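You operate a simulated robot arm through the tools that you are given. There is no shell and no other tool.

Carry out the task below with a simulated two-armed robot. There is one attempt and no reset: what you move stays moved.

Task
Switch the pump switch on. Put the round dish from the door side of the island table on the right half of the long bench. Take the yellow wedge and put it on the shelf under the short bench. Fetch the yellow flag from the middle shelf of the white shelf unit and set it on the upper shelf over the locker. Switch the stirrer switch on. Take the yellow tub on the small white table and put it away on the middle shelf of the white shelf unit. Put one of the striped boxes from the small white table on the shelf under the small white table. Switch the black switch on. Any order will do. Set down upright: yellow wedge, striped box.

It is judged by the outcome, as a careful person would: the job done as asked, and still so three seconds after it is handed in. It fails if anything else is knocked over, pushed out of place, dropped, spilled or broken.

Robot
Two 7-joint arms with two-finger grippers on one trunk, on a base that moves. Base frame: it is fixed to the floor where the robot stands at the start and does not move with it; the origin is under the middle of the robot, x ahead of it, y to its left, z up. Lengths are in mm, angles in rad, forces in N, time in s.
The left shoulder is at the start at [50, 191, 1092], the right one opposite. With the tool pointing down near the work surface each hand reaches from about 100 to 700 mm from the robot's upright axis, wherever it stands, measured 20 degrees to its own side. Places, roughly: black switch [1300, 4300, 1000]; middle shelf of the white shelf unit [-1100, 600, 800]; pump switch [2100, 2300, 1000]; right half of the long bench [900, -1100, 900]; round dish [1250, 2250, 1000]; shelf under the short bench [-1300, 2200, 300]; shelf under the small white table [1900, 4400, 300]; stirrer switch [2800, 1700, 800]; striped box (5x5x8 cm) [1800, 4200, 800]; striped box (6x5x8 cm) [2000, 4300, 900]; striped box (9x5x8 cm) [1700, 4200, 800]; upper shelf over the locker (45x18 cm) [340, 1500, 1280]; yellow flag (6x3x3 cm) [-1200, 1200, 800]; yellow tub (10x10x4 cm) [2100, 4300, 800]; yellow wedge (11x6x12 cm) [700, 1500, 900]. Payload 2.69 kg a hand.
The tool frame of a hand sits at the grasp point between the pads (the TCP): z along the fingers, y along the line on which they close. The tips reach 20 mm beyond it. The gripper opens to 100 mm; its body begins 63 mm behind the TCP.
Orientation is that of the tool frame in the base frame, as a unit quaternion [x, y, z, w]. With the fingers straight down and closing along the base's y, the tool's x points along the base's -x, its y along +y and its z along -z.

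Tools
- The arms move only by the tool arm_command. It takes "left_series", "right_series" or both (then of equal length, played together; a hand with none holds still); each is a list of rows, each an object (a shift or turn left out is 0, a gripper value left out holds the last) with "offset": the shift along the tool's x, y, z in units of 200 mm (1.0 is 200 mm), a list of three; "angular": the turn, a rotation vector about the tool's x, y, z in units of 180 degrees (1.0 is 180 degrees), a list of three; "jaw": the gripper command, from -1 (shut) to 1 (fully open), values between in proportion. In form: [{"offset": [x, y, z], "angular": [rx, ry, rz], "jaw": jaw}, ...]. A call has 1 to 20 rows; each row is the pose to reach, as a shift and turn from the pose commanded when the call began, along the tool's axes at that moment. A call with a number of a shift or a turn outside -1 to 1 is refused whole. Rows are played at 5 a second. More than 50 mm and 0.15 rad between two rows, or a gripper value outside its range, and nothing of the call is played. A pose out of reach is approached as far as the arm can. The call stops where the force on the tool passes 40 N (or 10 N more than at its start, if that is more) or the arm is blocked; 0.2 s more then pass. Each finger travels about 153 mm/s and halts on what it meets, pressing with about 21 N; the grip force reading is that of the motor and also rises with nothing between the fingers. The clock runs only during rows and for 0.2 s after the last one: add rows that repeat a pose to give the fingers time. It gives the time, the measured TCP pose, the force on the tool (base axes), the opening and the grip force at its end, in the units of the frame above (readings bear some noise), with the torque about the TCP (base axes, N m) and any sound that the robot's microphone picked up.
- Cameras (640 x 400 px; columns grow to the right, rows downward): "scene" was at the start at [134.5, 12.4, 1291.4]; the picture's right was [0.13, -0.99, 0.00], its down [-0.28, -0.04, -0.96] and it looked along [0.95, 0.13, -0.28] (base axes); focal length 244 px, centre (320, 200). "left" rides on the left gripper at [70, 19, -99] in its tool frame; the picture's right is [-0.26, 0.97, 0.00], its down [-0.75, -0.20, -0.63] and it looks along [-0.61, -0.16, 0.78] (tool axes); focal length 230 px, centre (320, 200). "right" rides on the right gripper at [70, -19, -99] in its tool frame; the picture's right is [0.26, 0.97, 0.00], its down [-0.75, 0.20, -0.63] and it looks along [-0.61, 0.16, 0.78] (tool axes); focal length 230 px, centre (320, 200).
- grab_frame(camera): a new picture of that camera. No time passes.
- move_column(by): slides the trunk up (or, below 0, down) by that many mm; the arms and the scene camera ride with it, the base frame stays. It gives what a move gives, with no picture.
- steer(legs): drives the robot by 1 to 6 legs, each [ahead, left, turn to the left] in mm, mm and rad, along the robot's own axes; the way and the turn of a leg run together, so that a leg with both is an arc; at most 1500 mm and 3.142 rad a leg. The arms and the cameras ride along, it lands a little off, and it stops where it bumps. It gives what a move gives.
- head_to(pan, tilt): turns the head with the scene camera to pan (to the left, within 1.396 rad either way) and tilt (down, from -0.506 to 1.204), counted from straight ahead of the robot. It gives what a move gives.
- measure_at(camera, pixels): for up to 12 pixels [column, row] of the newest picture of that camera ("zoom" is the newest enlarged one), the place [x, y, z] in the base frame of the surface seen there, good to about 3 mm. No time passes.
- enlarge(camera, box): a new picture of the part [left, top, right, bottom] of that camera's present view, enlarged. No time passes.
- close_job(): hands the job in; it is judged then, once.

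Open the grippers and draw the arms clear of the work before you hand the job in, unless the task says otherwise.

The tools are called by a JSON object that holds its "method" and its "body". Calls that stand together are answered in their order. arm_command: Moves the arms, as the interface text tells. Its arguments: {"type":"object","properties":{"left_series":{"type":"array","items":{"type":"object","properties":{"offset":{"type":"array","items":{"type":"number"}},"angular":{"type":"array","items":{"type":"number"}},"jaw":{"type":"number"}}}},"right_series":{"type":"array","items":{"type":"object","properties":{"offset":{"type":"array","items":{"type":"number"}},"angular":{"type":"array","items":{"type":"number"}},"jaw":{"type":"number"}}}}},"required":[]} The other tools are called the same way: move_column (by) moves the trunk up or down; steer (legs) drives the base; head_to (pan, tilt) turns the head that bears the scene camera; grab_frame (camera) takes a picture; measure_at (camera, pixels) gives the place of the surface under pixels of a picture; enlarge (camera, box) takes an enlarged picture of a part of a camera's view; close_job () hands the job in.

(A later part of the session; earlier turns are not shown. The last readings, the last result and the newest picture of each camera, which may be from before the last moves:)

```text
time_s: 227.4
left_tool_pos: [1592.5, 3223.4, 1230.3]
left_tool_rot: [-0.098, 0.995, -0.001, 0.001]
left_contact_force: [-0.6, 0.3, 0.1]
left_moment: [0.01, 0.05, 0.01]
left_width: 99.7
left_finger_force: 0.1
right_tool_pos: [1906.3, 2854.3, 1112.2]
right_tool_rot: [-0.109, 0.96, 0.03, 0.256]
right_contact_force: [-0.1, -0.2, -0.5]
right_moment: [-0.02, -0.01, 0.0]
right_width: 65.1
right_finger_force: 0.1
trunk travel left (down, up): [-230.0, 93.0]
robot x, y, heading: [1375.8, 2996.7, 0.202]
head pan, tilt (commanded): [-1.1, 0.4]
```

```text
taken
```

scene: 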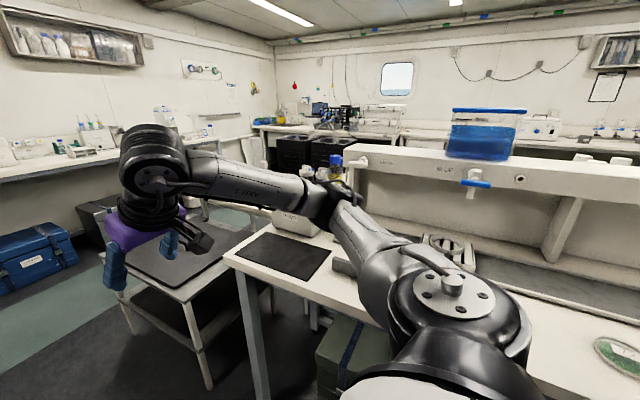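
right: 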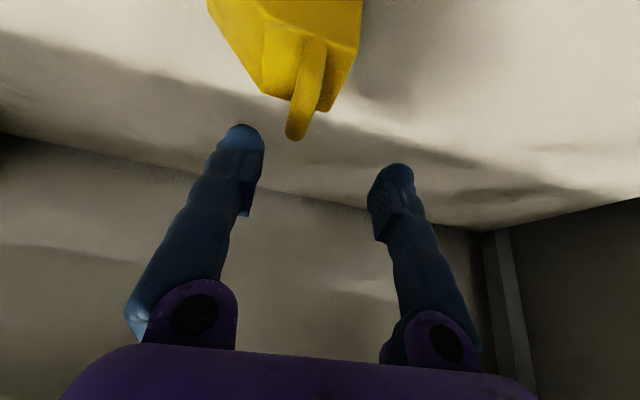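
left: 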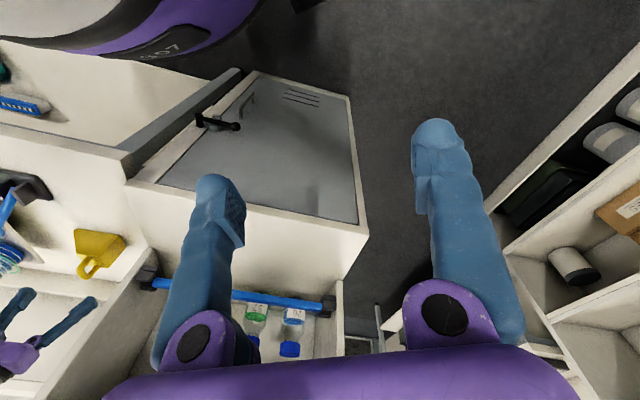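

The arm hides the pump. I raise the trunk, step 100 mm away from the island and turn right to face it.

{"method": "move_column", "body": {"by": 90}}

{"method": "steer", "body": {"legs": [[0, 120, 0], [0, 0, -1.571]]}}

{"method": "head_to", "body": {"pan": 0.5, "tilt": 0.4}}

{"method": "grab_frame", "body": {"camera": "scene"}}

```text
time_s: 228.7
left_tool_pos: [1592.6, 3224.0, 1320.8]
left_tool_rot: [-0.1, 0.995, -0.001, 0.0]
left_contact_force: [-0.3, -0.6, 0.1]
left_moment: [-0.03, 0.03, 0.0]
left_width: 100.1
left_finger_force: 0.0
right_tool_pos: [1906.5, 2853.1, 1201.1]
right_tool_rot: [-0.108, 0.96, 0.03, 0.257]
right_contact_force: [0.5, -0.2, 1.2]
right_moment: [0.02, 0.01, 0.01]
right_width: 64.9
right_finger_force: 0.0
trunk travel left (down, up): [-320.0, 3.0]
robot x, y, heading: [1378.1, 2999.1, 0.198]
head pan, tilt (commanded): [-1.1, 0.4]
```

```text
time_s: 234.2
left_tool_pos: [1573.6, 2896.1, 1322.1]
left_tool_rot: [0.642, 0.766, -0.001, -0.001]
left_contact_force: [-0.3, -0.8, 0.1]
left_moment: [0.03, -0.01, 0.01]
left_width: 99.9
left_finger_force: 0.0
right_tool_pos: [1198.7, 2589.5, 1202.7]
right_tool_rot: [0.61, 0.75, -0.161, 0.2]
right_contact_force: [0.2, -0.2, -0.8]
right_moment: [0.01, -0.02, 0.01]
right_width: 65.1
right_finger_force: 0.0
trunk travel left (down, up): [-320.0, 3.0]
robot x, y, heading: [1355.2, 3115.2, -1.395]
head pan, tilt (commanded): [-1.1, 0.4]
```

```text
time_s: 235.9
left_tool_pos: [1574.7, 2894.5, 1321.1]
left_tool_rot: [0.643, 0.766, -0.001, 0.001]
left_contact_force: [-0.8, -0.1, 0.1]
left_moment: [-0.01, -0.04, 0.03]
left_width: 100.1
left_finger_force: 0.1
right_tool_pos: [1197.5, 2588.3, 1202.4]
right_tool_rot: [0.61, 0.749, -0.163, 0.201]
right_contact_force: [-0.1, -0.7, 0.0]
right_moment: [0.02, 0.01, -0.01]
right_width: 65.2
right_finger_force: 0.0
trunk travel left (down, up): [-320.0, 3.0]
robot x, y, heading: [1354.2, 3115.8, -1.398]
head pan, tilt (commanded): [0.499, 0.4]
```

```text
taken
```

scene: 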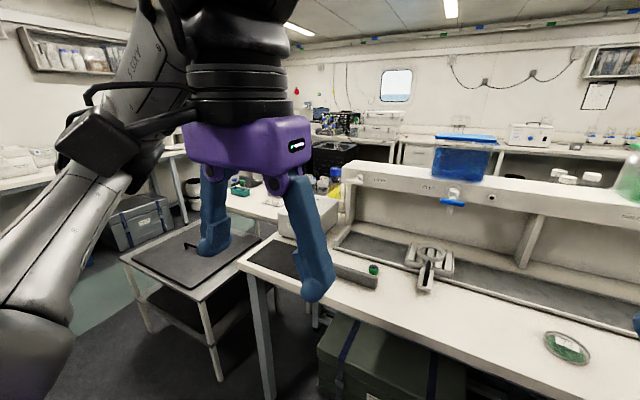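

The left hand blocks the view of the white instrument at (295,215). I move the left hand 180 mm outward.

{"method": "arm_command", "body": {"left_series": [{"offset": [0, 0.2, 0]}, {"offset": [0, 0.4, 0]}, {"offset": [0, 0.6, 0]}, {"offset": [0, 0.8, 0]}, {"offset": [0, 0.9, 0]}, {"offset": [0, 0.9, 0]}]}}

{"method": "grab_frame", "body": {"camera": "scene"}}

```text
time_s: 237.3
left_tool_pos: [1744.5, 2918.4, 1319.1]
left_tool_rot: [0.642, 0.766, -0.001, 0.0]
left_contact_force: [-0.8, 0.2, 0.1]
left_moment: [-0.03, 0.0, -0.01]
left_width: 100.2
left_finger_force: 0.1
left hand out of reach, approached as far as the arm can: row 5, 6
right_tool_pos: [1199.0, 2589.9, 1202.0]
right_tool_rot: [0.61, 0.749, -0.162, 0.201]
right_contact_force: [-0.2, -0.2, 0.8]
right_moment: [0.01, 0.03, -0.01]
right_width: 64.9
right_finger_force: 0.0
trunk travel left (down, up): [-320.0, 3.0]
robot x, y, heading: [1354.3, 3114.3, -1.397]
head pan, tilt (commanded): [0.499, 0.4]
```

```text
taken
```

scene: 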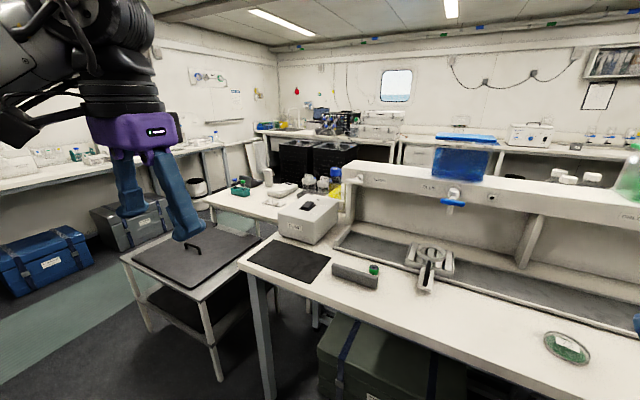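

Now the instrument is visible at (307,215). I enlarge it and the table behind it.

{"method": "enlarge", "body": {"camera": "scene", "box": [220, 160, 380, 290]}}

{"method": "measure_at", "body": {"camera": "zoom", "pixels": [[350, 185], [330, 200], [380, 180], [400, 190], [260, 240], [340, 270], [300, 270], [460, 160], [590, 330], [620, 295], [490, 240], [200, 130]]}}

```text
3.08 times, centred on (300, 225) of scene
```

zoom: 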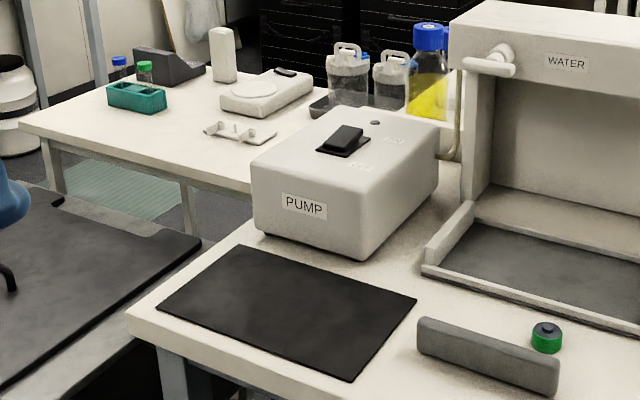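

```text
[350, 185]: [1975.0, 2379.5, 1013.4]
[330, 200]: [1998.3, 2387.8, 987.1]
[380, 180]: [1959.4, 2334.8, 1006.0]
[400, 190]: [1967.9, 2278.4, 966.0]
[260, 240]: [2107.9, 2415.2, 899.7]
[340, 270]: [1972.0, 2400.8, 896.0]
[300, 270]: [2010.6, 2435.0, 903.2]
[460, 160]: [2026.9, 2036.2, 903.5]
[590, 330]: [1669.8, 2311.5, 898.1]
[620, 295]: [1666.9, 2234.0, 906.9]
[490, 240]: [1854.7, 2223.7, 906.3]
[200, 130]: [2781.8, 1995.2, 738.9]
```

The pump has a rocker switch on its top at zoom (343,140). I enlarge it strongly to read the markings and which side is up.

{"method": "enlarge", "body": {"camera": "scene", "box": [288, 184, 336, 214]}}

{"method": "measure_at", "body": {"camera": "zoom", "pixels": [[240, 210], [280, 180], [200, 240], [170, 270], [300, 260], [330, 230], [390, 130], [430, 200], [330, 290], [100, 250], [250, 270], [440, 90]]}}

```text
13.33 times, centred on (312, 199) of scene
```

zoom: 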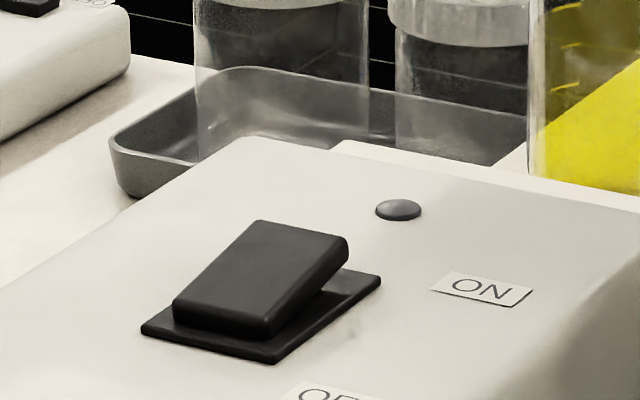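

```text
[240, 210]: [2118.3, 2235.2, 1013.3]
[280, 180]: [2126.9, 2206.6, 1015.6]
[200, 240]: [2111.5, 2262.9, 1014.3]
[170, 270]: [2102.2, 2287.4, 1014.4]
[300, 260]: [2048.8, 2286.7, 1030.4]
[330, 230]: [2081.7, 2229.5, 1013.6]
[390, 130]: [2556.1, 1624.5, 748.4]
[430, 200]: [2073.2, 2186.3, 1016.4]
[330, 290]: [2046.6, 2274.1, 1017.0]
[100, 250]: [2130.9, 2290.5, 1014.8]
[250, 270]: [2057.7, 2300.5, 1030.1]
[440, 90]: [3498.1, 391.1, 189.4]
```

Labels: ON at the far end (raised now), OFF near (pressed). I measure the rocker's raised far end exactly.

{"method": "measure_at", "body": {"camera": "zoom", "pixels": [[265, 228], [300, 238], [335, 245], [255, 250], [320, 265], [230, 290], [270, 315], [195, 300], [400, 208], [300, 300], [210, 330], [375, 283]]}}

```text
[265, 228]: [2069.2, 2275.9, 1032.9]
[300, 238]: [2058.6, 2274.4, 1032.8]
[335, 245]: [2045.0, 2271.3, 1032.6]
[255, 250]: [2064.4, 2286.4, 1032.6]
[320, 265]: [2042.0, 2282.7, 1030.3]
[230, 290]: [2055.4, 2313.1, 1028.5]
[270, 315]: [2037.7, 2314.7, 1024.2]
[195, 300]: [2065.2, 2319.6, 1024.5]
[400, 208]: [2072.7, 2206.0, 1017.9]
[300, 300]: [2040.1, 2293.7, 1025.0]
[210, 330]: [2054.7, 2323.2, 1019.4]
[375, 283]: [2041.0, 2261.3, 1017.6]
```

The rocker's raised ON end is at about (2057,2275,1033). I measure the little side table and island corner to see where I can stand.

{"method": "measure_at", "body": {"camera": "scene", "pixels": [[240, 268], [270, 395], [125, 258], [200, 300], [255, 240], [220, 380], [148, 330], [320, 310], [500, 385], [195, 245]]}}

```text
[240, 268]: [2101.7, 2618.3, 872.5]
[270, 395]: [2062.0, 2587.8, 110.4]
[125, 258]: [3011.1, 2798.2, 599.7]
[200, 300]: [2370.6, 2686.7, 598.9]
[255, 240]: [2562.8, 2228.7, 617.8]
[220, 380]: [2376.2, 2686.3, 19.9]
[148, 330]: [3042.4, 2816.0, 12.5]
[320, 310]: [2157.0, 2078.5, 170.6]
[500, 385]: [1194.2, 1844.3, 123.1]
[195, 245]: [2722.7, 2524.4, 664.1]
```

The island corner is at U≈2560 with free floor in front. I sidestep left 340 mm and go ahead 245 mm so that the left hand can reach the pump's rocker.

{"method": "steer", "body": {"legs": [[0, 343, 0.016], [245, 0, 0]]}}

{"method": "head_to", "body": {"pan": 0.3, "tilt": 0.5}}

{"method": "grab_frame", "body": {"camera": "scene"}}

```text
time_s: 242.3
left_tool_pos: [2125.9, 2738.7, 1319.2]
left_tool_rot: [0.636, 0.772, -0.001, 0.0]
left_contact_force: [-0.3, -0.8, 0.9]
left_moment: [0.01, -0.01, 0.0]
left_width: 99.9
left_finger_force: 0.1
right_tool_pos: [1585.0, 2401.9, 1202.2]
right_tool_rot: [0.603, 0.754, -0.161, 0.202]
right_contact_force: [-0.3, 0.2, 0.5]
right_moment: [0.02, 0.02, 0.0]
right_width: 65.3
right_finger_force: 0.0
trunk travel left (down, up): [-320.0, 3.0]
robot x, y, heading: [1732.9, 2929.6, -1.379]
head pan, tilt (commanded): [0.499, 0.4]
```

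```text
time_s: 243.0
left_tool_pos: [2125.8, 2740.6, 1319.3]
left_tool_rot: [0.635, 0.773, -0.001, 0.0]
left_contact_force: [-1.0, 0.1, 1.1]
left_moment: [-0.02, 0.05, 0.02]
left_width: 99.9
left_finger_force: 0.0
right_tool_pos: [1585.2, 2402.5, 1201.3]
right_tool_rot: [0.603, 0.755, -0.16, 0.202]
right_contact_force: [-0.2, -0.2, 0.5]
right_moment: [0.04, -0.01, -0.03]
right_width: 64.9
right_finger_force: 0.0
trunk travel left (down, up): [-320.0, 3.0]
robot x, y, heading: [1731.6, 2932.8, -1.382]
head pan, tilt (commanded): [0.3, 0.499]
```

```text
taken
```

scene: 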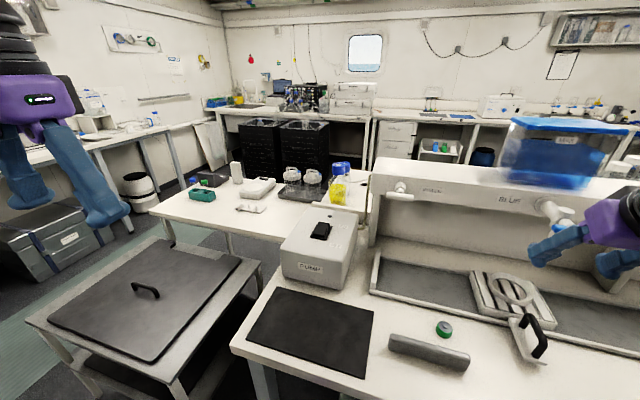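

The PUMP box and its rocker are at (320,232). I bring the left hand in line (right 154 mm, down 100 mm), tilt it 30° and close its fingers.

{"method": "arm_command", "body": {"left_series": [{"offset": [0, -0.154, 0.1], "angular": [0, -0.0333, 0], "jaw": 0}, {"offset": [0, -0.308, 0.2], "angular": [0, -0.0667, 0], "jaw": -0.5}, {"offset": [0, -0.462, 0.3], "angular": [0, -0.1, 0], "jaw": -1}, {"offset": [0, -0.616, 0.4], "angular": [0, -0.1333, 0], "jaw": -1}, {"offset": [0, -0.77, 0.5], "angular": [0, -0.1667, 0], "jaw": -1}, {"offset": [0, -0.77, 0.5], "angular": [0, -0.1667, 0], "jaw": -1}]}}

{"method": "arm_command", "body": {"left_series": [{"offset": [-0.206, 0, 0.119]}, {"offset": [-0.412, 0, 0.238]}, {"offset": [-0.618, 0, 0.356]}, {"offset": [-0.823, 0, 0.475]}, {"offset": [-0.823, 0, 0.475]}]}}

{"method": "grab_frame", "body": {"camera": "scene"}}

```text
time_s: 244.4
left_tool_pos: [1966.8, 2671.2, 1256.3]
left_tool_rot: [0.613, 0.746, -0.166, 0.199]
left_contact_force: [-0.3, 0.7, -0.2]
left_moment: [-0.02, 0.02, -0.03]
left_width: 0.1
left_finger_force: 21.1
left hand out of reach, approached as far as the arm can: row 4, 5, 6
right_tool_pos: [1586.6, 2401.2, 1203.1]
right_tool_rot: [0.603, 0.755, -0.16, 0.202]
right_contact_force: [0.2, 0.1, 0.0]
right_moment: [-0.06, 0.07, -0.01]
right_width: 65.0
right_finger_force: 0.0
trunk travel left (down, up): [-320.0, 3.0]
robot x, y, heading: [1729.8, 2931.2, -1.378]
head pan, tilt (commanded): [0.3, 0.499]
```

```text
time_s: 245.6
left_tool_pos: [2001.8, 2486.0, 1260.3]
left_tool_rot: [0.614, 0.745, -0.166, 0.2]
left_contact_force: [0.3, -0.6, 0.6]
left_moment: [-0.04, -0.01, 0.01]
left_width: 0.0
left_finger_force: 20.9
right_tool_pos: [1585.6, 2402.0, 1202.6]
right_tool_rot: [0.603, 0.755, -0.161, 0.203]
right_contact_force: [0.0, -0.2, 0.3]
right_moment: [0.0, 0.01, 0.03]
right_width: 64.9
right_finger_force: 0.0
trunk travel left (down, up): [-320.0, 3.0]
robot x, y, heading: [1733.1, 2926.7, -1.373]
head pan, tilt (commanded): [0.3, 0.499]
```

```text
taken
```

scene: 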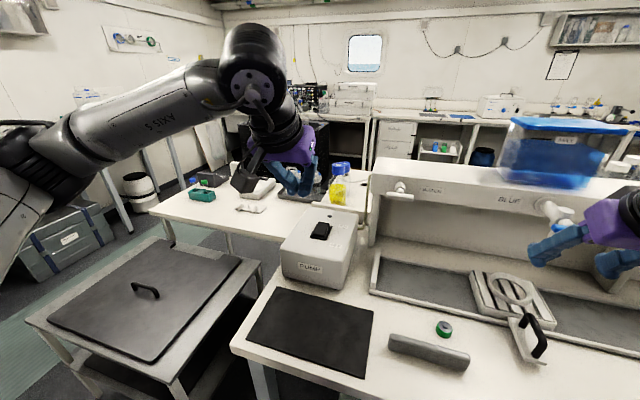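

The left hand is over the island with fingers shut, at (2002,2486,1260). I move it forward and down to just above the rocker.

{"method": "arm_command", "body": {"left_series": [{"offset": [-0.2, 0.02, 0.115]}, {"offset": [-0.4, 0.04, 0.231]}, {"offset": [-0.6, 0.06, 0.35]}, {"offset": [-0.72, 0.077, 0.52]}, {"offset": [-0.64, 0.077, 0.72]}, {"offset": [-0.573, 0.077, 0.9]}, {"offset": [-0.573, 0.077, 0.9]}]}}

{"method": "grab_frame", "body": {"camera": "left"}}

{"method": "grab_frame", "body": {"camera": "scene"}}

```text
time_s: 247.2
left_tool_pos: [2051.9, 2304.4, 1163.9]
left_tool_rot: [0.613, 0.746, -0.165, 0.201]
left_contact_force: [1.2, -0.4, -0.7]
left_moment: [-0.01, -0.01, 0.02]
left_width: 0.2
left_finger_force: 21.0
right_tool_pos: [1585.1, 2400.9, 1202.6]
right_tool_rot: [0.603, 0.755, -0.161, 0.202]
right_contact_force: [0.5, 0.4, -0.7]
right_moment: [0.02, 0.0, -0.04]
right_width: 64.9
right_finger_force: 0.0
trunk travel left (down, up): [-320.0, 3.0]
robot x, y, heading: [1730.8, 2929.9, -1.371]
head pan, tilt (commanded): [0.3, 0.499]
```

```text
taken
```

left: 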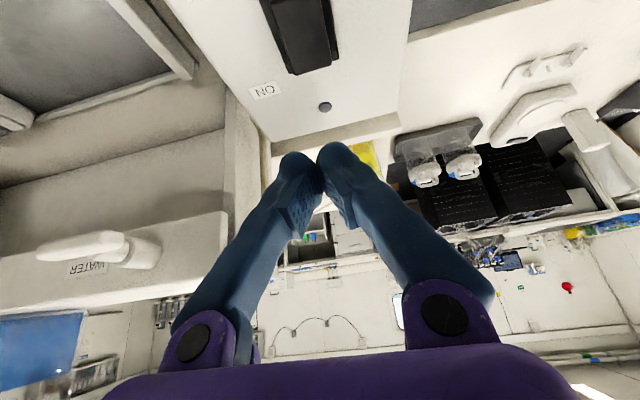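

```text
taken
```

scene: 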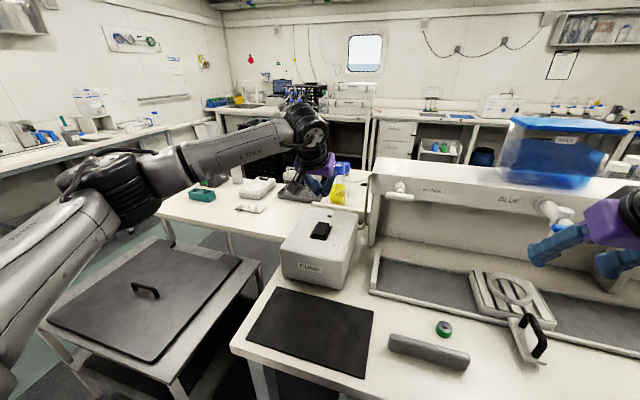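

The left camera shows the rocker at (300,35) with ON label and lamp beyond its raised end. I measure its end there.

{"method": "measure_at", "body": {"camera": "left", "pixels": [[300, 60], [320, 55], [295, 45], [325, 30], [295, 15], [318, 10], [324, 107], [265, 90], [310, 50]]}}

```text
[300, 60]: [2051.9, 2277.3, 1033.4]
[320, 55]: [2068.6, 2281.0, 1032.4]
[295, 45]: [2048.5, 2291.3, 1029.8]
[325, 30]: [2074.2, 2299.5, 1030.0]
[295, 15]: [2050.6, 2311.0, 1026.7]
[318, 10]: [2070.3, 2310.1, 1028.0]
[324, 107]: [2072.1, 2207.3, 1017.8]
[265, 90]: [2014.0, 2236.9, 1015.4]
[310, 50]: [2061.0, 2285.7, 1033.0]
```

I lower the shut fingertips to about 12 mm above the raised ON end.

{"method": "arm_command", "body": {"left_series": [{"offset": [0.03, 0.02, 0.17]}, {"offset": [0.11, 0.02, 0.31]}, {"offset": [0.198, 0.02, 0.463]}, {"offset": [0.198, 0.02, 0.463]}]}}

{"method": "grab_frame", "body": {"camera": "left"}}

{"method": "enlarge", "body": {"camera": "scene", "box": [260, 150, 380, 300]}}

```text
time_s: 248.2
left_tool_pos: [2059.1, 2292.3, 1064.5]
left_tool_rot: [0.614, 0.745, -0.166, 0.2]
left_contact_force: [0.8, -0.9, 0.1]
left_moment: [-0.01, 0.02, -0.02]
left_width: 0.3
left_finger_force: 21.0
right_tool_pos: [1585.5, 2402.1, 1202.1]
right_tool_rot: [0.603, 0.755, -0.161, 0.202]
right_contact_force: [0.2, -0.2, -0.9]
right_moment: [-0.01, -0.04, 0.04]
right_width: 64.9
right_finger_force: 0.0
trunk travel left (down, up): [-320.0, 3.0]
robot x, y, heading: [1731.9, 2931.8, -1.378]
head pan, tilt (commanded): [0.3, 0.499]
```

```text
taken
```

left: 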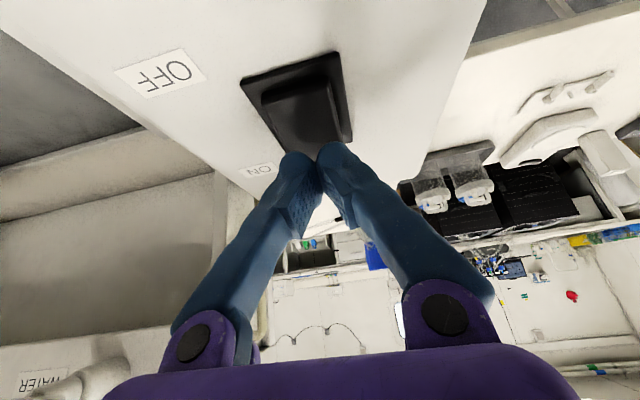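

```text
2.67 times, centred on (320, 225) of scene
```

zoom: 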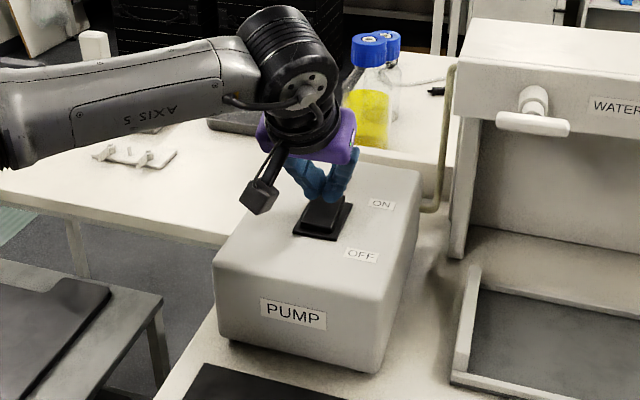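

The fingertips hover over the ON end. I press straight down in small steps.

{"method": "arm_command", "body": {"left_series": [{"offset": [0.0125, 0, 0.0217]}, {"offset": [0.025, 0, 0.0433]}, {"offset": [0.0375, 0, 0.065]}, {"offset": [0.05, 0, 0.0866]}, {"offset": [0.0625, 0, 0.108]}, {"offset": [0.07, 0, 0.121]}]}}

{"method": "enlarge", "body": {"camera": "scene", "box": [260, 150, 380, 300]}}

```text
time_s: 249.5
left_tool_pos: [2058.4, 2284.9, 1049.4]
left_tool_rot: [0.611, 0.744, -0.176, 0.207]
left_contact_force: [0.8, 2.0, 13.7]
left_moment: [0.14, -0.05, -0.02]
left_width: 0.0
left_finger_force: 29.7
right_tool_pos: [1585.8, 2401.8, 1200.6]
right_tool_rot: [0.604, 0.754, -0.16, 0.202]
right_contact_force: [0.5, -0.7, 0.0]
right_moment: [0.03, 0.04, 0.01]
right_width: 65.1
right_finger_force: 0.0
trunk travel left (down, up): [-320.0, 3.0]
robot x, y, heading: [1732.1, 2934.8, -1.375]
head pan, tilt (commanded): [0.3, 0.499]
heard: click
stopped in row 6 (left hand): the force on the tool passed its limit at 42 N (the readings are from after the stop); the commanded pose is now the measured one
```

```text
2.67 times, centred on (320, 225) of scene
```

zoom: 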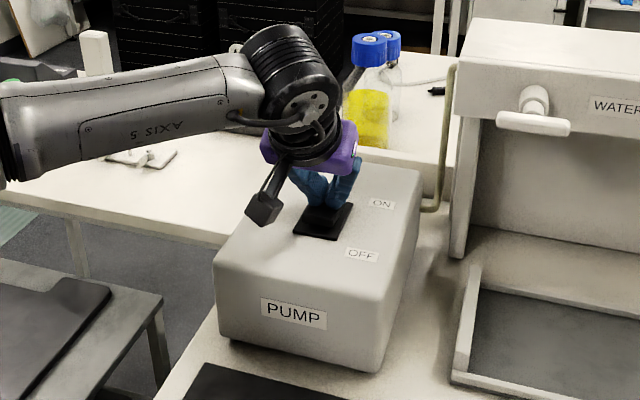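

Heard a click. I lift the fingers back up 100 mm and check the rocker and lamp.

{"method": "arm_command", "body": {"left_series": [{"offset": [-0.05, 0, -0.0866]}, {"offset": [-0.15, 0, -0.26]}, {"offset": [-0.25, 0, -0.433]}, {"offset": [-0.25, 0, -0.433]}]}}

{"method": "grab_frame", "body": {"camera": "left"}}

{"method": "enlarge", "body": {"camera": "scene", "box": [280, 190, 370, 270]}}

```text
time_s: 250.5
left_tool_pos: [2059.8, 2288.5, 1146.2]
left_tool_rot: [0.612, 0.744, -0.172, 0.204]
left_contact_force: [0.2, 0.6, -0.2]
left_moment: [-0.01, -0.06, 0.01]
left_width: 0.3
left_finger_force: 29.6
right_tool_pos: [1584.0, 2401.6, 1202.4]
right_tool_rot: [0.603, 0.754, -0.161, 0.202]
right_contact_force: [0.0, -0.1, 0.4]
right_moment: [0.01, 0.02, -0.03]
right_width: 64.9
right_finger_force: 0.0
trunk travel left (down, up): [-320.0, 3.0]
robot x, y, heading: [1731.6, 2930.8, -1.373]
head pan, tilt (commanded): [0.3, 0.499]
```

```text
taken
```

left: 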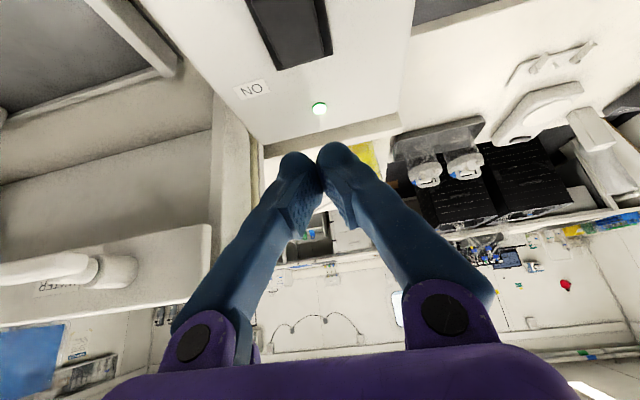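

```text
5.00 times, centred on (325, 230) of scene
```

zoom: 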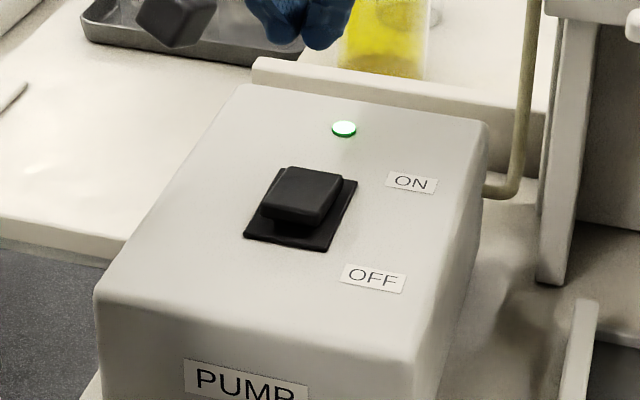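

The pump is on: green lamp lit and the ON end is down. I draw the left hand back and up, then look at the stirrer on the low table behind.

{"method": "arm_command", "body": {"left_series": [{"offset": [0.05, 0, -0.2]}, {"offset": [0.21, 0, -0.32]}, {"offset": [0.37, 0, -0.45]}, {"offset": [0.53, 0, -0.57]}, {"offset": [0.69, 0, -0.68]}, {"offset": [0.85, 0, -0.78]}, {"offset": [0.95, 0, -0.85]}, {"offset": [0.95, 0, -0.85]}]}}

{"method": "arm_command", "body": {"left_series": [{"offset": [0.173, 0, -0.1]}, {"offset": [0.346, 0, -0.2]}, {"offset": [0.52, 0, -0.3]}, {"offset": [0.693, 0, -0.4]}, {"offset": [0.866, 0, -0.5]}, {"offset": [0.866, 0, -0.5]}]}}

{"method": "head_to", "body": {"pan": 0.7, "tilt": 0.4}}

{"method": "grab_frame", "body": {"camera": "scene"}}

```text
time_s: 252.3
left_tool_pos: [2010.3, 2534.5, 1193.8]
left_tool_rot: [0.611, 0.745, -0.173, 0.205]
left_contact_force: [-0.2, 0.2, 0.5]
left_moment: [0.03, 0.0, 0.03]
left_width: 0.1
left_finger_force: 29.6
right_tool_pos: [1584.7, 2401.1, 1202.0]
right_tool_rot: [0.603, 0.755, -0.161, 0.203]
right_contact_force: [0.4, -0.4, -0.9]
right_moment: [-0.03, 0.01, 0.01]
right_width: 64.8
right_finger_force: 0.1
trunk travel left (down, up): [-320.0, 3.0]
robot x, y, heading: [1731.3, 2926.3, -1.377]
head pan, tilt (commanded): [0.3, 0.499]
```

```text
time_s: 253.7
left_tool_pos: [1950.3, 2664.9, 1250.4]
left_tool_rot: [0.611, 0.745, -0.172, 0.205]
left_contact_force: [0.0, -0.2, 0.5]
left_moment: [-0.01, 0.01, -0.03]
left_width: 0.0
left_finger_force: 29.5
left hand out of reach, approached as far as the arm can: row 3, 4, 5, 6
right_tool_pos: [1587.2, 2400.1, 1201.7]
right_tool_rot: [0.603, 0.755, -0.161, 0.201]
right_contact_force: [0.3, 0.5, 0.2]
right_moment: [-0.01, 0.06, 0.0]
right_width: 65.2
right_finger_force: 0.0
trunk travel left (down, up): [-320.0, 3.0]
robot x, y, heading: [1730.0, 2927.2, -1.376]
head pan, tilt (commanded): [0.3, 0.499]
```

```text
time_s: 254.6
left_tool_pos: [1949.1, 2664.1, 1251.2]
left_tool_rot: [0.611, 0.745, -0.172, 0.204]
left_contact_force: [0.2, 0.4, 0.0]
left_moment: [0.01, 0.04, 0.0]
left_width: 0.0
left_finger_force: 29.6
right_tool_pos: [1585.3, 2401.0, 1202.3]
right_tool_rot: [0.604, 0.754, -0.16, 0.202]
right_contact_force: [0.0, 0.8, -0.4]
right_moment: [-0.01, 0.0, 0.02]
right_width: 64.8
right_finger_force: 0.2
trunk travel left (down, up): [-320.0, 3.0]
robot x, y, heading: [1732.6, 2932.0, -1.378]
head pan, tilt (commanded): [0.7, 0.4]
```

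```text
taken
```

scene: 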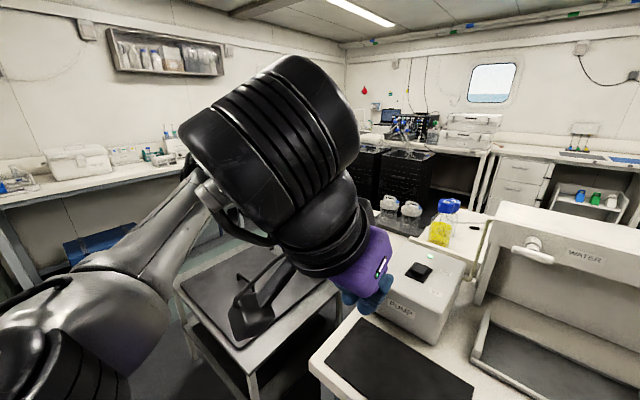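

The left hand blocks this angle. I look with pan 0.35 instead, past the hand.

{"method": "head_to", "body": {"pan": 0.3, "tilt": 0.35}}

{"method": "grab_frame", "body": {"camera": "scene"}}

```text
time_s: 255.4
left_tool_pos: [1949.9, 2665.2, 1250.1]
left_tool_rot: [0.611, 0.745, -0.172, 0.205]
left_contact_force: [0.4, 0.1, -0.4]
left_moment: [0.06, 0.02, 0.03]
left_width: 0.1
left_finger_force: 30.0
right_tool_pos: [1585.7, 2402.2, 1202.6]
right_tool_rot: [0.603, 0.755, -0.16, 0.202]
right_contact_force: [-0.3, 1.3, -0.2]
right_moment: [-0.01, 0.05, -0.01]
right_width: 65.1
right_finger_force: 0.0
trunk travel left (down, up): [-320.0, 3.0]
robot x, y, heading: [1732.7, 2928.3, -1.379]
head pan, tilt (commanded): [0.3, 0.351]
```

```text
taken
```

scene: 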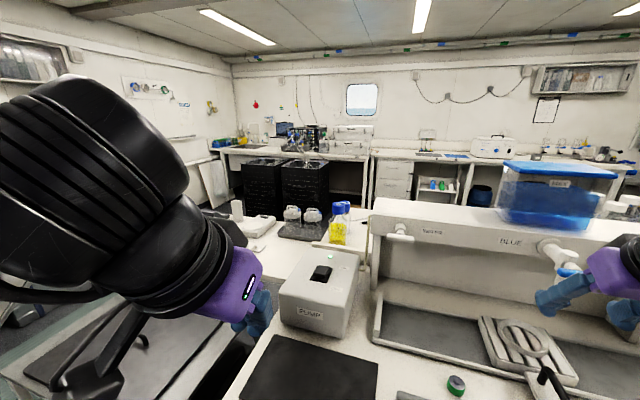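

The stirrer plate shows at (258,225) on the lower table. I enlarge that part.

{"method": "enlarge", "body": {"camera": "scene", "box": [200, 180, 370, 286]}}

{"method": "measure_at", "body": {"camera": "zoom", "pixels": [[250, 130], [225, 165], [300, 125], [215, 210], [290, 235], [270, 265], [145, 110], [350, 190], [520, 180], [620, 120], [240, 175], [360, 100]]}}

```text
3.76 times, centred on (285, 233) of scene
```

zoom: 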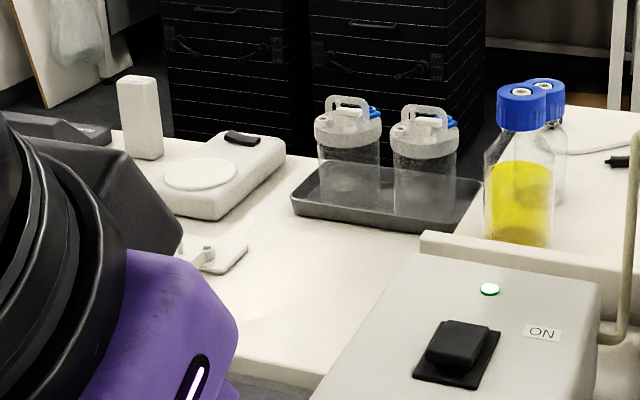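

```text
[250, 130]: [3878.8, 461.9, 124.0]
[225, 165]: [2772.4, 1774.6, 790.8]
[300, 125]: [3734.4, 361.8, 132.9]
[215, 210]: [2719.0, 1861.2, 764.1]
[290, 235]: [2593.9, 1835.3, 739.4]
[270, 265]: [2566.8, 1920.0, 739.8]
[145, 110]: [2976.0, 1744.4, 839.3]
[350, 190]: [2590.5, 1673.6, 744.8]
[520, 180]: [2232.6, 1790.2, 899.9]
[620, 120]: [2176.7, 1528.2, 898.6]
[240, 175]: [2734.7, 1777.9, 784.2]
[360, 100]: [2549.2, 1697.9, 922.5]
```

The stirrer sits on the low table near U≈3060, V≈1220, reachable later from the window aisle. Now I back away from the island and turn around to the wall side with the small white table.

{"method": "steer", "body": {"legs": [[-250, 0, 0], [0, 0, -1.571], [0, 0, -1.571]]}}

{"method": "head_to", "body": {"pan": 0.1, "tilt": 0.35}}

{"method": "grab_frame", "body": {"camera": "scene"}}

{"method": "head_to", "body": {"pan": -0.6, "tilt": 0.35}}

{"method": "grab_frame", "body": {"camera": "scene"}}

```text
time_s: 264.9
left_tool_pos: [1465.2, 3438.3, 1251.1]
left_tool_rot: [0.745, -0.612, -0.205, -0.171]
left_contact_force: [-0.7, 0.1, -0.4]
left_moment: [-0.01, -0.02, -0.02]
left_width: 0.0
left_finger_force: 29.4
right_tool_pos: [1830.5, 3701.2, 1201.6]
right_tool_rot: [0.754, -0.604, -0.202, -0.161]
right_contact_force: [0.2, 0.3, -0.3]
right_moment: [0.0, -0.02, 0.02]
right_width: 65.2
right_finger_force: 0.0
trunk travel left (down, up): [-320.0, 3.0]
robot x, y, heading: [1680.5, 3172.9, 1.761]
head pan, tilt (commanded): [0.3, 0.351]
```

```text
time_s: 265.6
left_tool_pos: [1466.2, 3439.7, 1251.4]
left_tool_rot: [0.745, -0.612, -0.205, -0.172]
left_contact_force: [-0.3, 0.2, -0.6]
left_moment: [-0.03, 0.0, 0.0]
left_width: 0.0
left_finger_force: 29.5
right_tool_pos: [1830.4, 3702.6, 1202.6]
right_tool_rot: [0.754, -0.604, -0.202, -0.161]
right_contact_force: [-0.1, -1.1, -0.1]
right_moment: [0.0, 0.01, 0.01]
right_width: 64.9
right_finger_force: 0.0
trunk travel left (down, up): [-320.0, 3.0]
robot x, y, heading: [1682.4, 3172.7, 1.765]
head pan, tilt (commanded): [0.099, 0.351]
```

```text
taken
```

scene: 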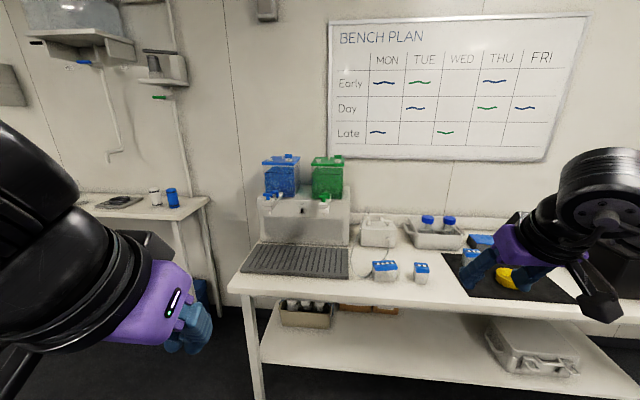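

```text
time_s: 266.7
left_tool_pos: [1465.6, 3438.6, 1249.6]
left_tool_rot: [0.745, -0.611, -0.205, -0.173]
left_contact_force: [-0.2, 0.1, 0.2]
left_moment: [0.01, 0.02, -0.02]
left_width: 0.0
left_finger_force: 29.4
right_tool_pos: [1831.1, 3702.5, 1202.6]
right_tool_rot: [0.754, -0.604, -0.202, -0.16]
right_contact_force: [-0.6, -0.2, 0.5]
right_moment: [0.02, -0.02, 0.02]
right_width: 64.8
right_finger_force: 0.1
trunk travel left (down, up): [-320.0, 3.0]
robot x, y, heading: [1684.6, 3171.8, 1.766]
head pan, tilt (commanded): [-0.6, 0.351]
```

```text
taken
```

scene: 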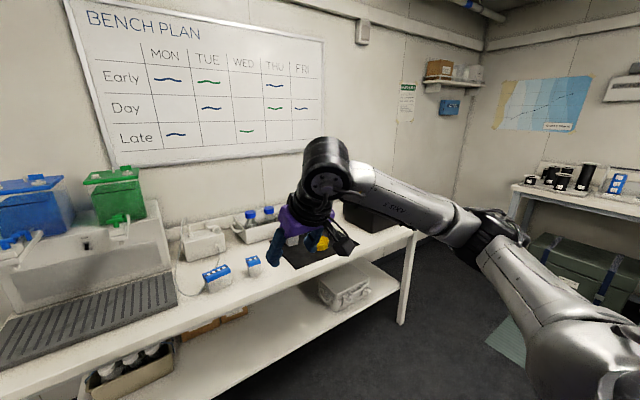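

The small white table shows the dispenser with two tanks, striped boxes at (385,270) and (422,272), and the yellow tub at (510,280). I enlarge both halves for details and the black switch.

{"method": "head_to", "body": {"pan": 0.1, "tilt": 0.35}}

{"method": "enlarge", "body": {"camera": "scene", "box": [230, 140, 390, 240]}}

{"method": "enlarge", "body": {"camera": "scene", "box": [340, 200, 560, 337]}}

{"method": "enlarge", "body": {"camera": "scene", "box": [60, 20, 240, 240]}}

```text
time_s: 267.8
left_tool_pos: [1466.7, 3439.7, 1249.8]
left_tool_rot: [0.745, -0.612, -0.205, -0.172]
left_contact_force: [-0.4, -0.1, -0.5]
left_moment: [-0.01, -0.02, -0.02]
left_width: 0.1
left_finger_force: 30.2
right_tool_pos: [1830.2, 3702.7, 1201.7]
right_tool_rot: [0.754, -0.605, -0.201, -0.16]
right_contact_force: [0.9, 0.7, -0.1]
right_moment: [-0.02, 0.01, 0.04]
right_width: 65.1
right_finger_force: 0.1
trunk travel left (down, up): [-320.0, 3.0]
robot x, y, heading: [1685.6, 3171.9, 1.762]
head pan, tilt (commanded): [0.099, 0.351]
```

```text
4.00 times, centred on (310, 190) of scene
```

zoom: 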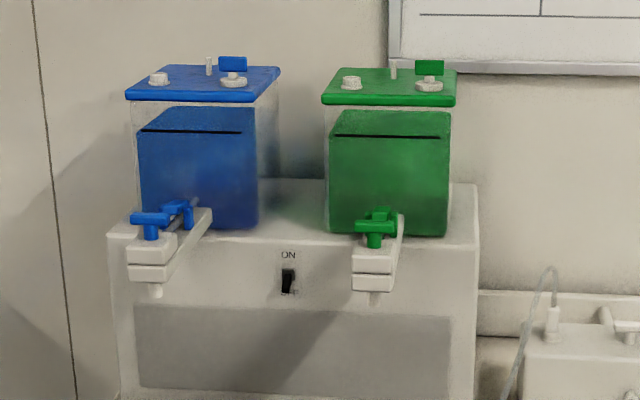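

```text
2.91 times, centred on (450, 268) of scene
```

zoom: 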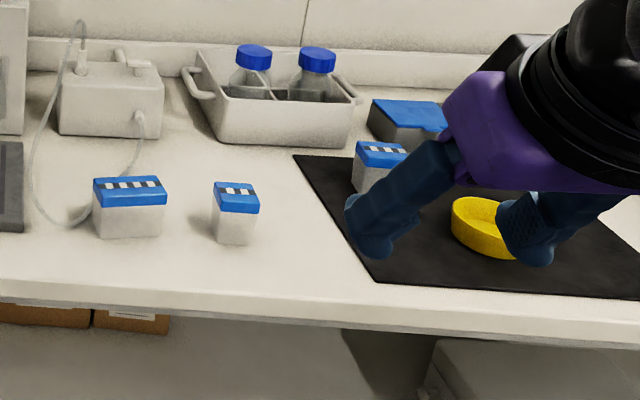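

```text
1.82 times, centred on (150, 130) of scene
```

zoom: 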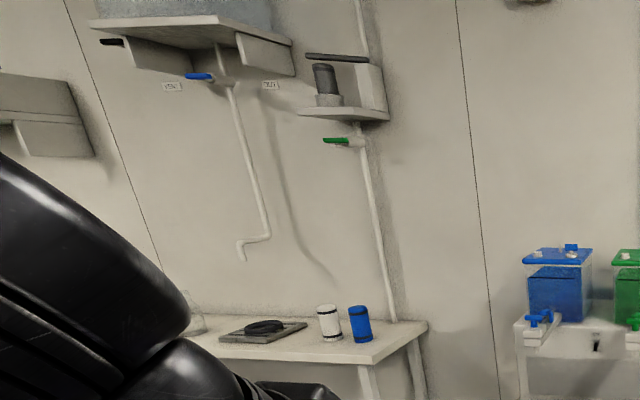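

The black rocker switch, marked ON above, is on the dispenser's front at scene pixel (302,210). I enlarge it further and measure.

{"method": "enlarge", "body": {"camera": "scene", "box": [286, 198, 318, 224]}}

{"method": "measure_at", "body": {"camera": "zoom", "pixels": [[330, 260], [325, 300], [330, 220], [325, 340], [300, 280], [250, 260], [420, 260], [330, 380], [340, 160], [310, 255], [350, 255]]}}

```text
15.38 times, centred on (302, 211) of scene
```

zoom: 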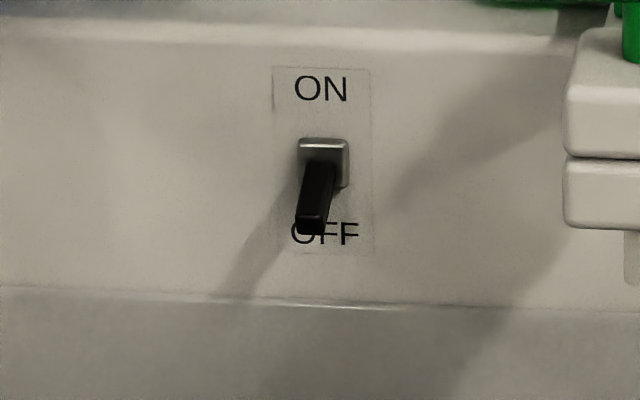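

```text
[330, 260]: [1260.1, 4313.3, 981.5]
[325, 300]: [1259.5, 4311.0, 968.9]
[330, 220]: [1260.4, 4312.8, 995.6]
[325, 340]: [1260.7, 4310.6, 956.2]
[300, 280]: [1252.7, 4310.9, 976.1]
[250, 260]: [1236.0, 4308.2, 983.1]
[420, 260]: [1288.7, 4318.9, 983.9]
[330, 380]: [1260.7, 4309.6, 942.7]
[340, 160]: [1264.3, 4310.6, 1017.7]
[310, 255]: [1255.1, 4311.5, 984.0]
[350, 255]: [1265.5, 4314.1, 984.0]
```

It's a toggle lever pointing down to OFF; it has to be flipped up to ON. I measure the lever's base and tip.

{"method": "measure_at", "body": {"camera": "zoom", "pixels": [[312, 225], [312, 212], [316, 195], [320, 180], [322, 165], [322, 148], [340, 175], [305, 190], [312, 232]]}}

```text
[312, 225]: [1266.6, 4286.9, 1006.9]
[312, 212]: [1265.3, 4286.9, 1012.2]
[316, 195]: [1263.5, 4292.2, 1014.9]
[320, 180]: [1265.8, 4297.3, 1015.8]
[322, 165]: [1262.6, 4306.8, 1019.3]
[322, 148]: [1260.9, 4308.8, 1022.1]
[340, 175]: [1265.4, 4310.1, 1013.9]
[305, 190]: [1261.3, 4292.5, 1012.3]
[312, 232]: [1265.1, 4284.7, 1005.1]
```

Toggle base is at (1262,4310,1018) and its tip at (1266,4286,1007). I measure the table edge, rack, boxes, tub and lower shelf.

{"method": "grab_frame", "body": {"camera": "scene"}}

{"method": "measure_at", "body": {"camera": "scene", "pixels": [[235, 285], [420, 303], [295, 262], [300, 235], [385, 265], [385, 275], [422, 268], [422, 280], [510, 285], [470, 255], [400, 350], [300, 365]]}}

{"method": "measure_at", "body": {"camera": "scene", "pixels": [[560, 300], [515, 335], [490, 290], [450, 285], [250, 350], [620, 390], [530, 370], [365, 310], [310, 313], [440, 330], [350, 330], [480, 370]]}}

```text
taken
```

scene: 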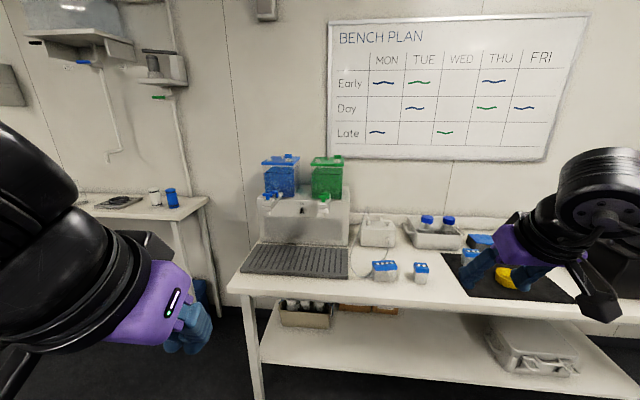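

```text
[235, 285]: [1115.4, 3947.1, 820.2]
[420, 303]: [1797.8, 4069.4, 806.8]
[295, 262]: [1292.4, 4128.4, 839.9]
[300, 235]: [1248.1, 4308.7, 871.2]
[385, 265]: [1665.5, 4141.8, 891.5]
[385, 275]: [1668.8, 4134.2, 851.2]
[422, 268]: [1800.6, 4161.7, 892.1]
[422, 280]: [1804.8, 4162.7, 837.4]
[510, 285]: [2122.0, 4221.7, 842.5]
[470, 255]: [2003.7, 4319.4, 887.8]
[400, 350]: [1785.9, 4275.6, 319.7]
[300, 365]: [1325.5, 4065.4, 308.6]
```

```text
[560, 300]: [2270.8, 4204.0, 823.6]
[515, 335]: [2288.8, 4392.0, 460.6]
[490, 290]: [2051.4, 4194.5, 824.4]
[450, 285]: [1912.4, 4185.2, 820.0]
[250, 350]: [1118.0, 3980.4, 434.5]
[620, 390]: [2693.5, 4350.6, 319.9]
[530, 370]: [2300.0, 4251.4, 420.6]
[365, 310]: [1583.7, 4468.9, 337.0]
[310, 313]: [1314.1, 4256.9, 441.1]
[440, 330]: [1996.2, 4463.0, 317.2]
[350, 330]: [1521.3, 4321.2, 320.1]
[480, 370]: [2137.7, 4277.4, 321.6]
```

Table top is z=820 (front edge V≈3660), lower shelf z=320 (front edge V≈3740). I'll use the left hand, pointing horizontally, to flip the toggle up; first I extend it forward and down, then turn it level, here in free space.

{"method": "arm_command", "body": {"left_series": [{"offset": [-0.111, 0, 0.184]}, {"offset": [-0.223, 0, 0.367]}, {"offset": [-0.334, 0, 0.551]}, {"offset": [-0.446, 0, 0.734]}, {"offset": [-0.557, 0, 0.918]}, {"offset": [-0.557, 0, 0.918]}]}}

{"method": "arm_command", "body": {"left_series": [{"offset": [0.048, 0.02, 0.08], "angular": [0, -0.0407, 0]}, {"offset": [0.097, 0.04, 0.161], "angular": [0, -0.0814, 0]}, {"offset": [0.145, 0.06, 0.241], "angular": [0, -0.1221, 0]}, {"offset": [0.193, 0.08, 0.322], "angular": [0, -0.1628, 0]}, {"offset": [0.241, 0.1, 0.402], "angular": [0, -0.2035, 0]}, {"offset": [0.29, 0.12, 0.482], "angular": [0, -0.2442, 0]}, {"offset": [0.338, 0.15, 0.563], "angular": [0, -0.2849, 0]}, {"offset": [0.386, 0.18, 0.643], "angular": [0, -0.3256, 0]}, {"offset": [0.386, 0.18, 0.643], "angular": [0, -0.3256, 0]}]}}

{"method": "grab_frame", "body": {"camera": "scene"}}

```text
time_s: 269.2
left_tool_pos: [1429.0, 3630.0, 1150.0]
left_tool_rot: [0.745, -0.611, -0.206, -0.171]
left_contact_force: [0.4, 0.0, 0.0]
left_moment: [0.0, 0.01, -0.02]
left_width: 0.0
left_finger_force: 29.8
right_tool_pos: [1830.8, 3701.9, 1202.9]
right_tool_rot: [0.754, -0.604, -0.202, -0.16]
right_contact_force: [-0.5, -0.2, 0.6]
right_moment: [0.04, 0.01, 0.0]
right_width: 64.7
right_finger_force: 0.0
trunk travel left (down, up): [-320.0, 3.0]
robot x, y, heading: [1683.8, 3174.0, 1.759]
head pan, tilt (commanded): [0.099, 0.351]
```

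```text
time_s: 271.2
left_tool_pos: [1470.1, 3618.3, 1053.0]
left_tool_rot: [0.683, -0.542, -0.377, -0.312]
left_contact_force: [0.3, -0.1, 0.0]
left_moment: [0.0, 0.01, 0.05]
left_width: 0.0
left_finger_force: 29.2
left hand out of reach, approached as far as the arm can: row 4, 5, 6, 7, 8, 9
right_tool_pos: [1832.7, 3703.9, 1199.6]
right_tool_rot: [0.754, -0.604, -0.202, -0.159]
right_contact_force: [1.2, 0.8, -0.6]
right_moment: [-0.05, 0.08, 0.02]
right_width: 64.9
right_finger_force: 0.1
trunk travel left (down, up): [-320.0, 3.0]
robot x, y, heading: [1682.9, 3171.9, 1.759]
head pan, tilt (commanded): [0.099, 0.351]
```

```text
taken
```

scene: 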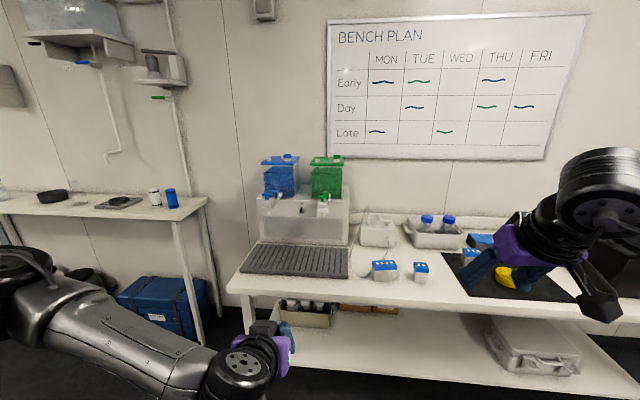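

The hand can't level out so close to the body. I lower the trunk 100 mm, extend the hand 190 mm forward and then continue the tilt.

{"method": "move_column", "body": {"by": -100}}

{"method": "arm_command", "body": {"left_series": [{"offset": [-0.1, 0, 0.162]}, {"offset": [-0.2, 0, 0.324]}, {"offset": [-0.3, 0, 0.486]}, {"offset": [-0.4, 0, 0.649]}, {"offset": [-0.495, 0, 0.811]}, {"offset": [-0.495, 0, 0.811]}]}}

{"method": "arm_command", "body": {"left_series": [{"angular": [0, -0.035, 0]}, {"angular": [0, -0.07, 0]}, {"angular": [0, -0.105, 0]}, {"angular": [0, -0.14, 0]}, {"angular": [0, -0.17, 0]}, {"angular": [0, -0.17, 0]}]}}

{"method": "grab_frame", "body": {"camera": "scene"}}

```text
time_s: 272.5
left_tool_pos: [1467.3, 3616.5, 953.9]
left_tool_rot: [0.684, -0.541, -0.376, -0.313]
left_contact_force: [0.3, 0.4, -0.5]
left_moment: [-0.03, 0.03, -0.03]
left_width: 0.0
left_finger_force: 29.7
right_tool_pos: [1829.1, 3703.1, 1102.6]
right_tool_rot: [0.754, -0.605, -0.201, -0.161]
right_contact_force: [-0.3, 0.5, 0.4]
right_moment: [0.01, 0.01, 0.01]
right_width: 64.9
right_finger_force: 0.1
trunk travel left (down, up): [-220.0, 103.0]
robot x, y, heading: [1681.9, 3174.0, 1.765]
head pan, tilt (commanded): [0.099, 0.351]
```

```text
time_s: 273.9
left_tool_pos: [1428.9, 3803.4, 950.7]
left_tool_rot: [0.684, -0.541, -0.376, -0.314]
left_contact_force: [-0.1, -0.2, -0.5]
left_moment: [0.02, -0.01, 0.0]
left_width: 0.0
left_finger_force: 29.7
right_tool_pos: [1830.9, 3702.2, 1102.4]
right_tool_rot: [0.754, -0.604, -0.202, -0.161]
right_contact_force: [-0.7, 0.5, 0.1]
right_moment: [0.01, 0.0, -0.05]
right_width: 65.0
right_finger_force: 0.1
trunk travel left (down, up): [-220.0, 103.0]
robot x, y, heading: [1681.5, 3172.2, 1.764]
head pan, tilt (commanded): [0.099, 0.351]
```

```text
time_s: 275.3
left_tool_pos: [1483.5, 3808.5, 988.2]
left_tool_rot: [0.575, -0.433, -0.545, -0.429]
left_contact_force: [-0.6, 0.2, -0.8]
left_moment: [-0.01, 0.0, -0.01]
left_width: 0.0
left_finger_force: 29.5
left hand out of reach, approached as far as the arm can: row 3, 4, 5, 6
right_tool_pos: [1829.8, 3702.4, 1102.1]
right_tool_rot: [0.754, -0.604, -0.202, -0.161]
right_contact_force: [0.1, 0.0, -0.2]
right_moment: [0.0, -0.02, -0.02]
right_width: 65.0
right_finger_force: 0.1
trunk travel left (down, up): [-220.0, 103.0]
robot x, y, heading: [1681.2, 3173.7, 1.763]
head pan, tilt (commanded): [0.099, 0.351]
```

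```text
taken
```

scene: 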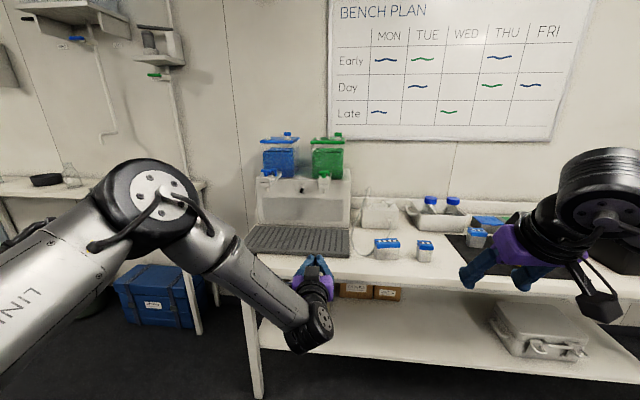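

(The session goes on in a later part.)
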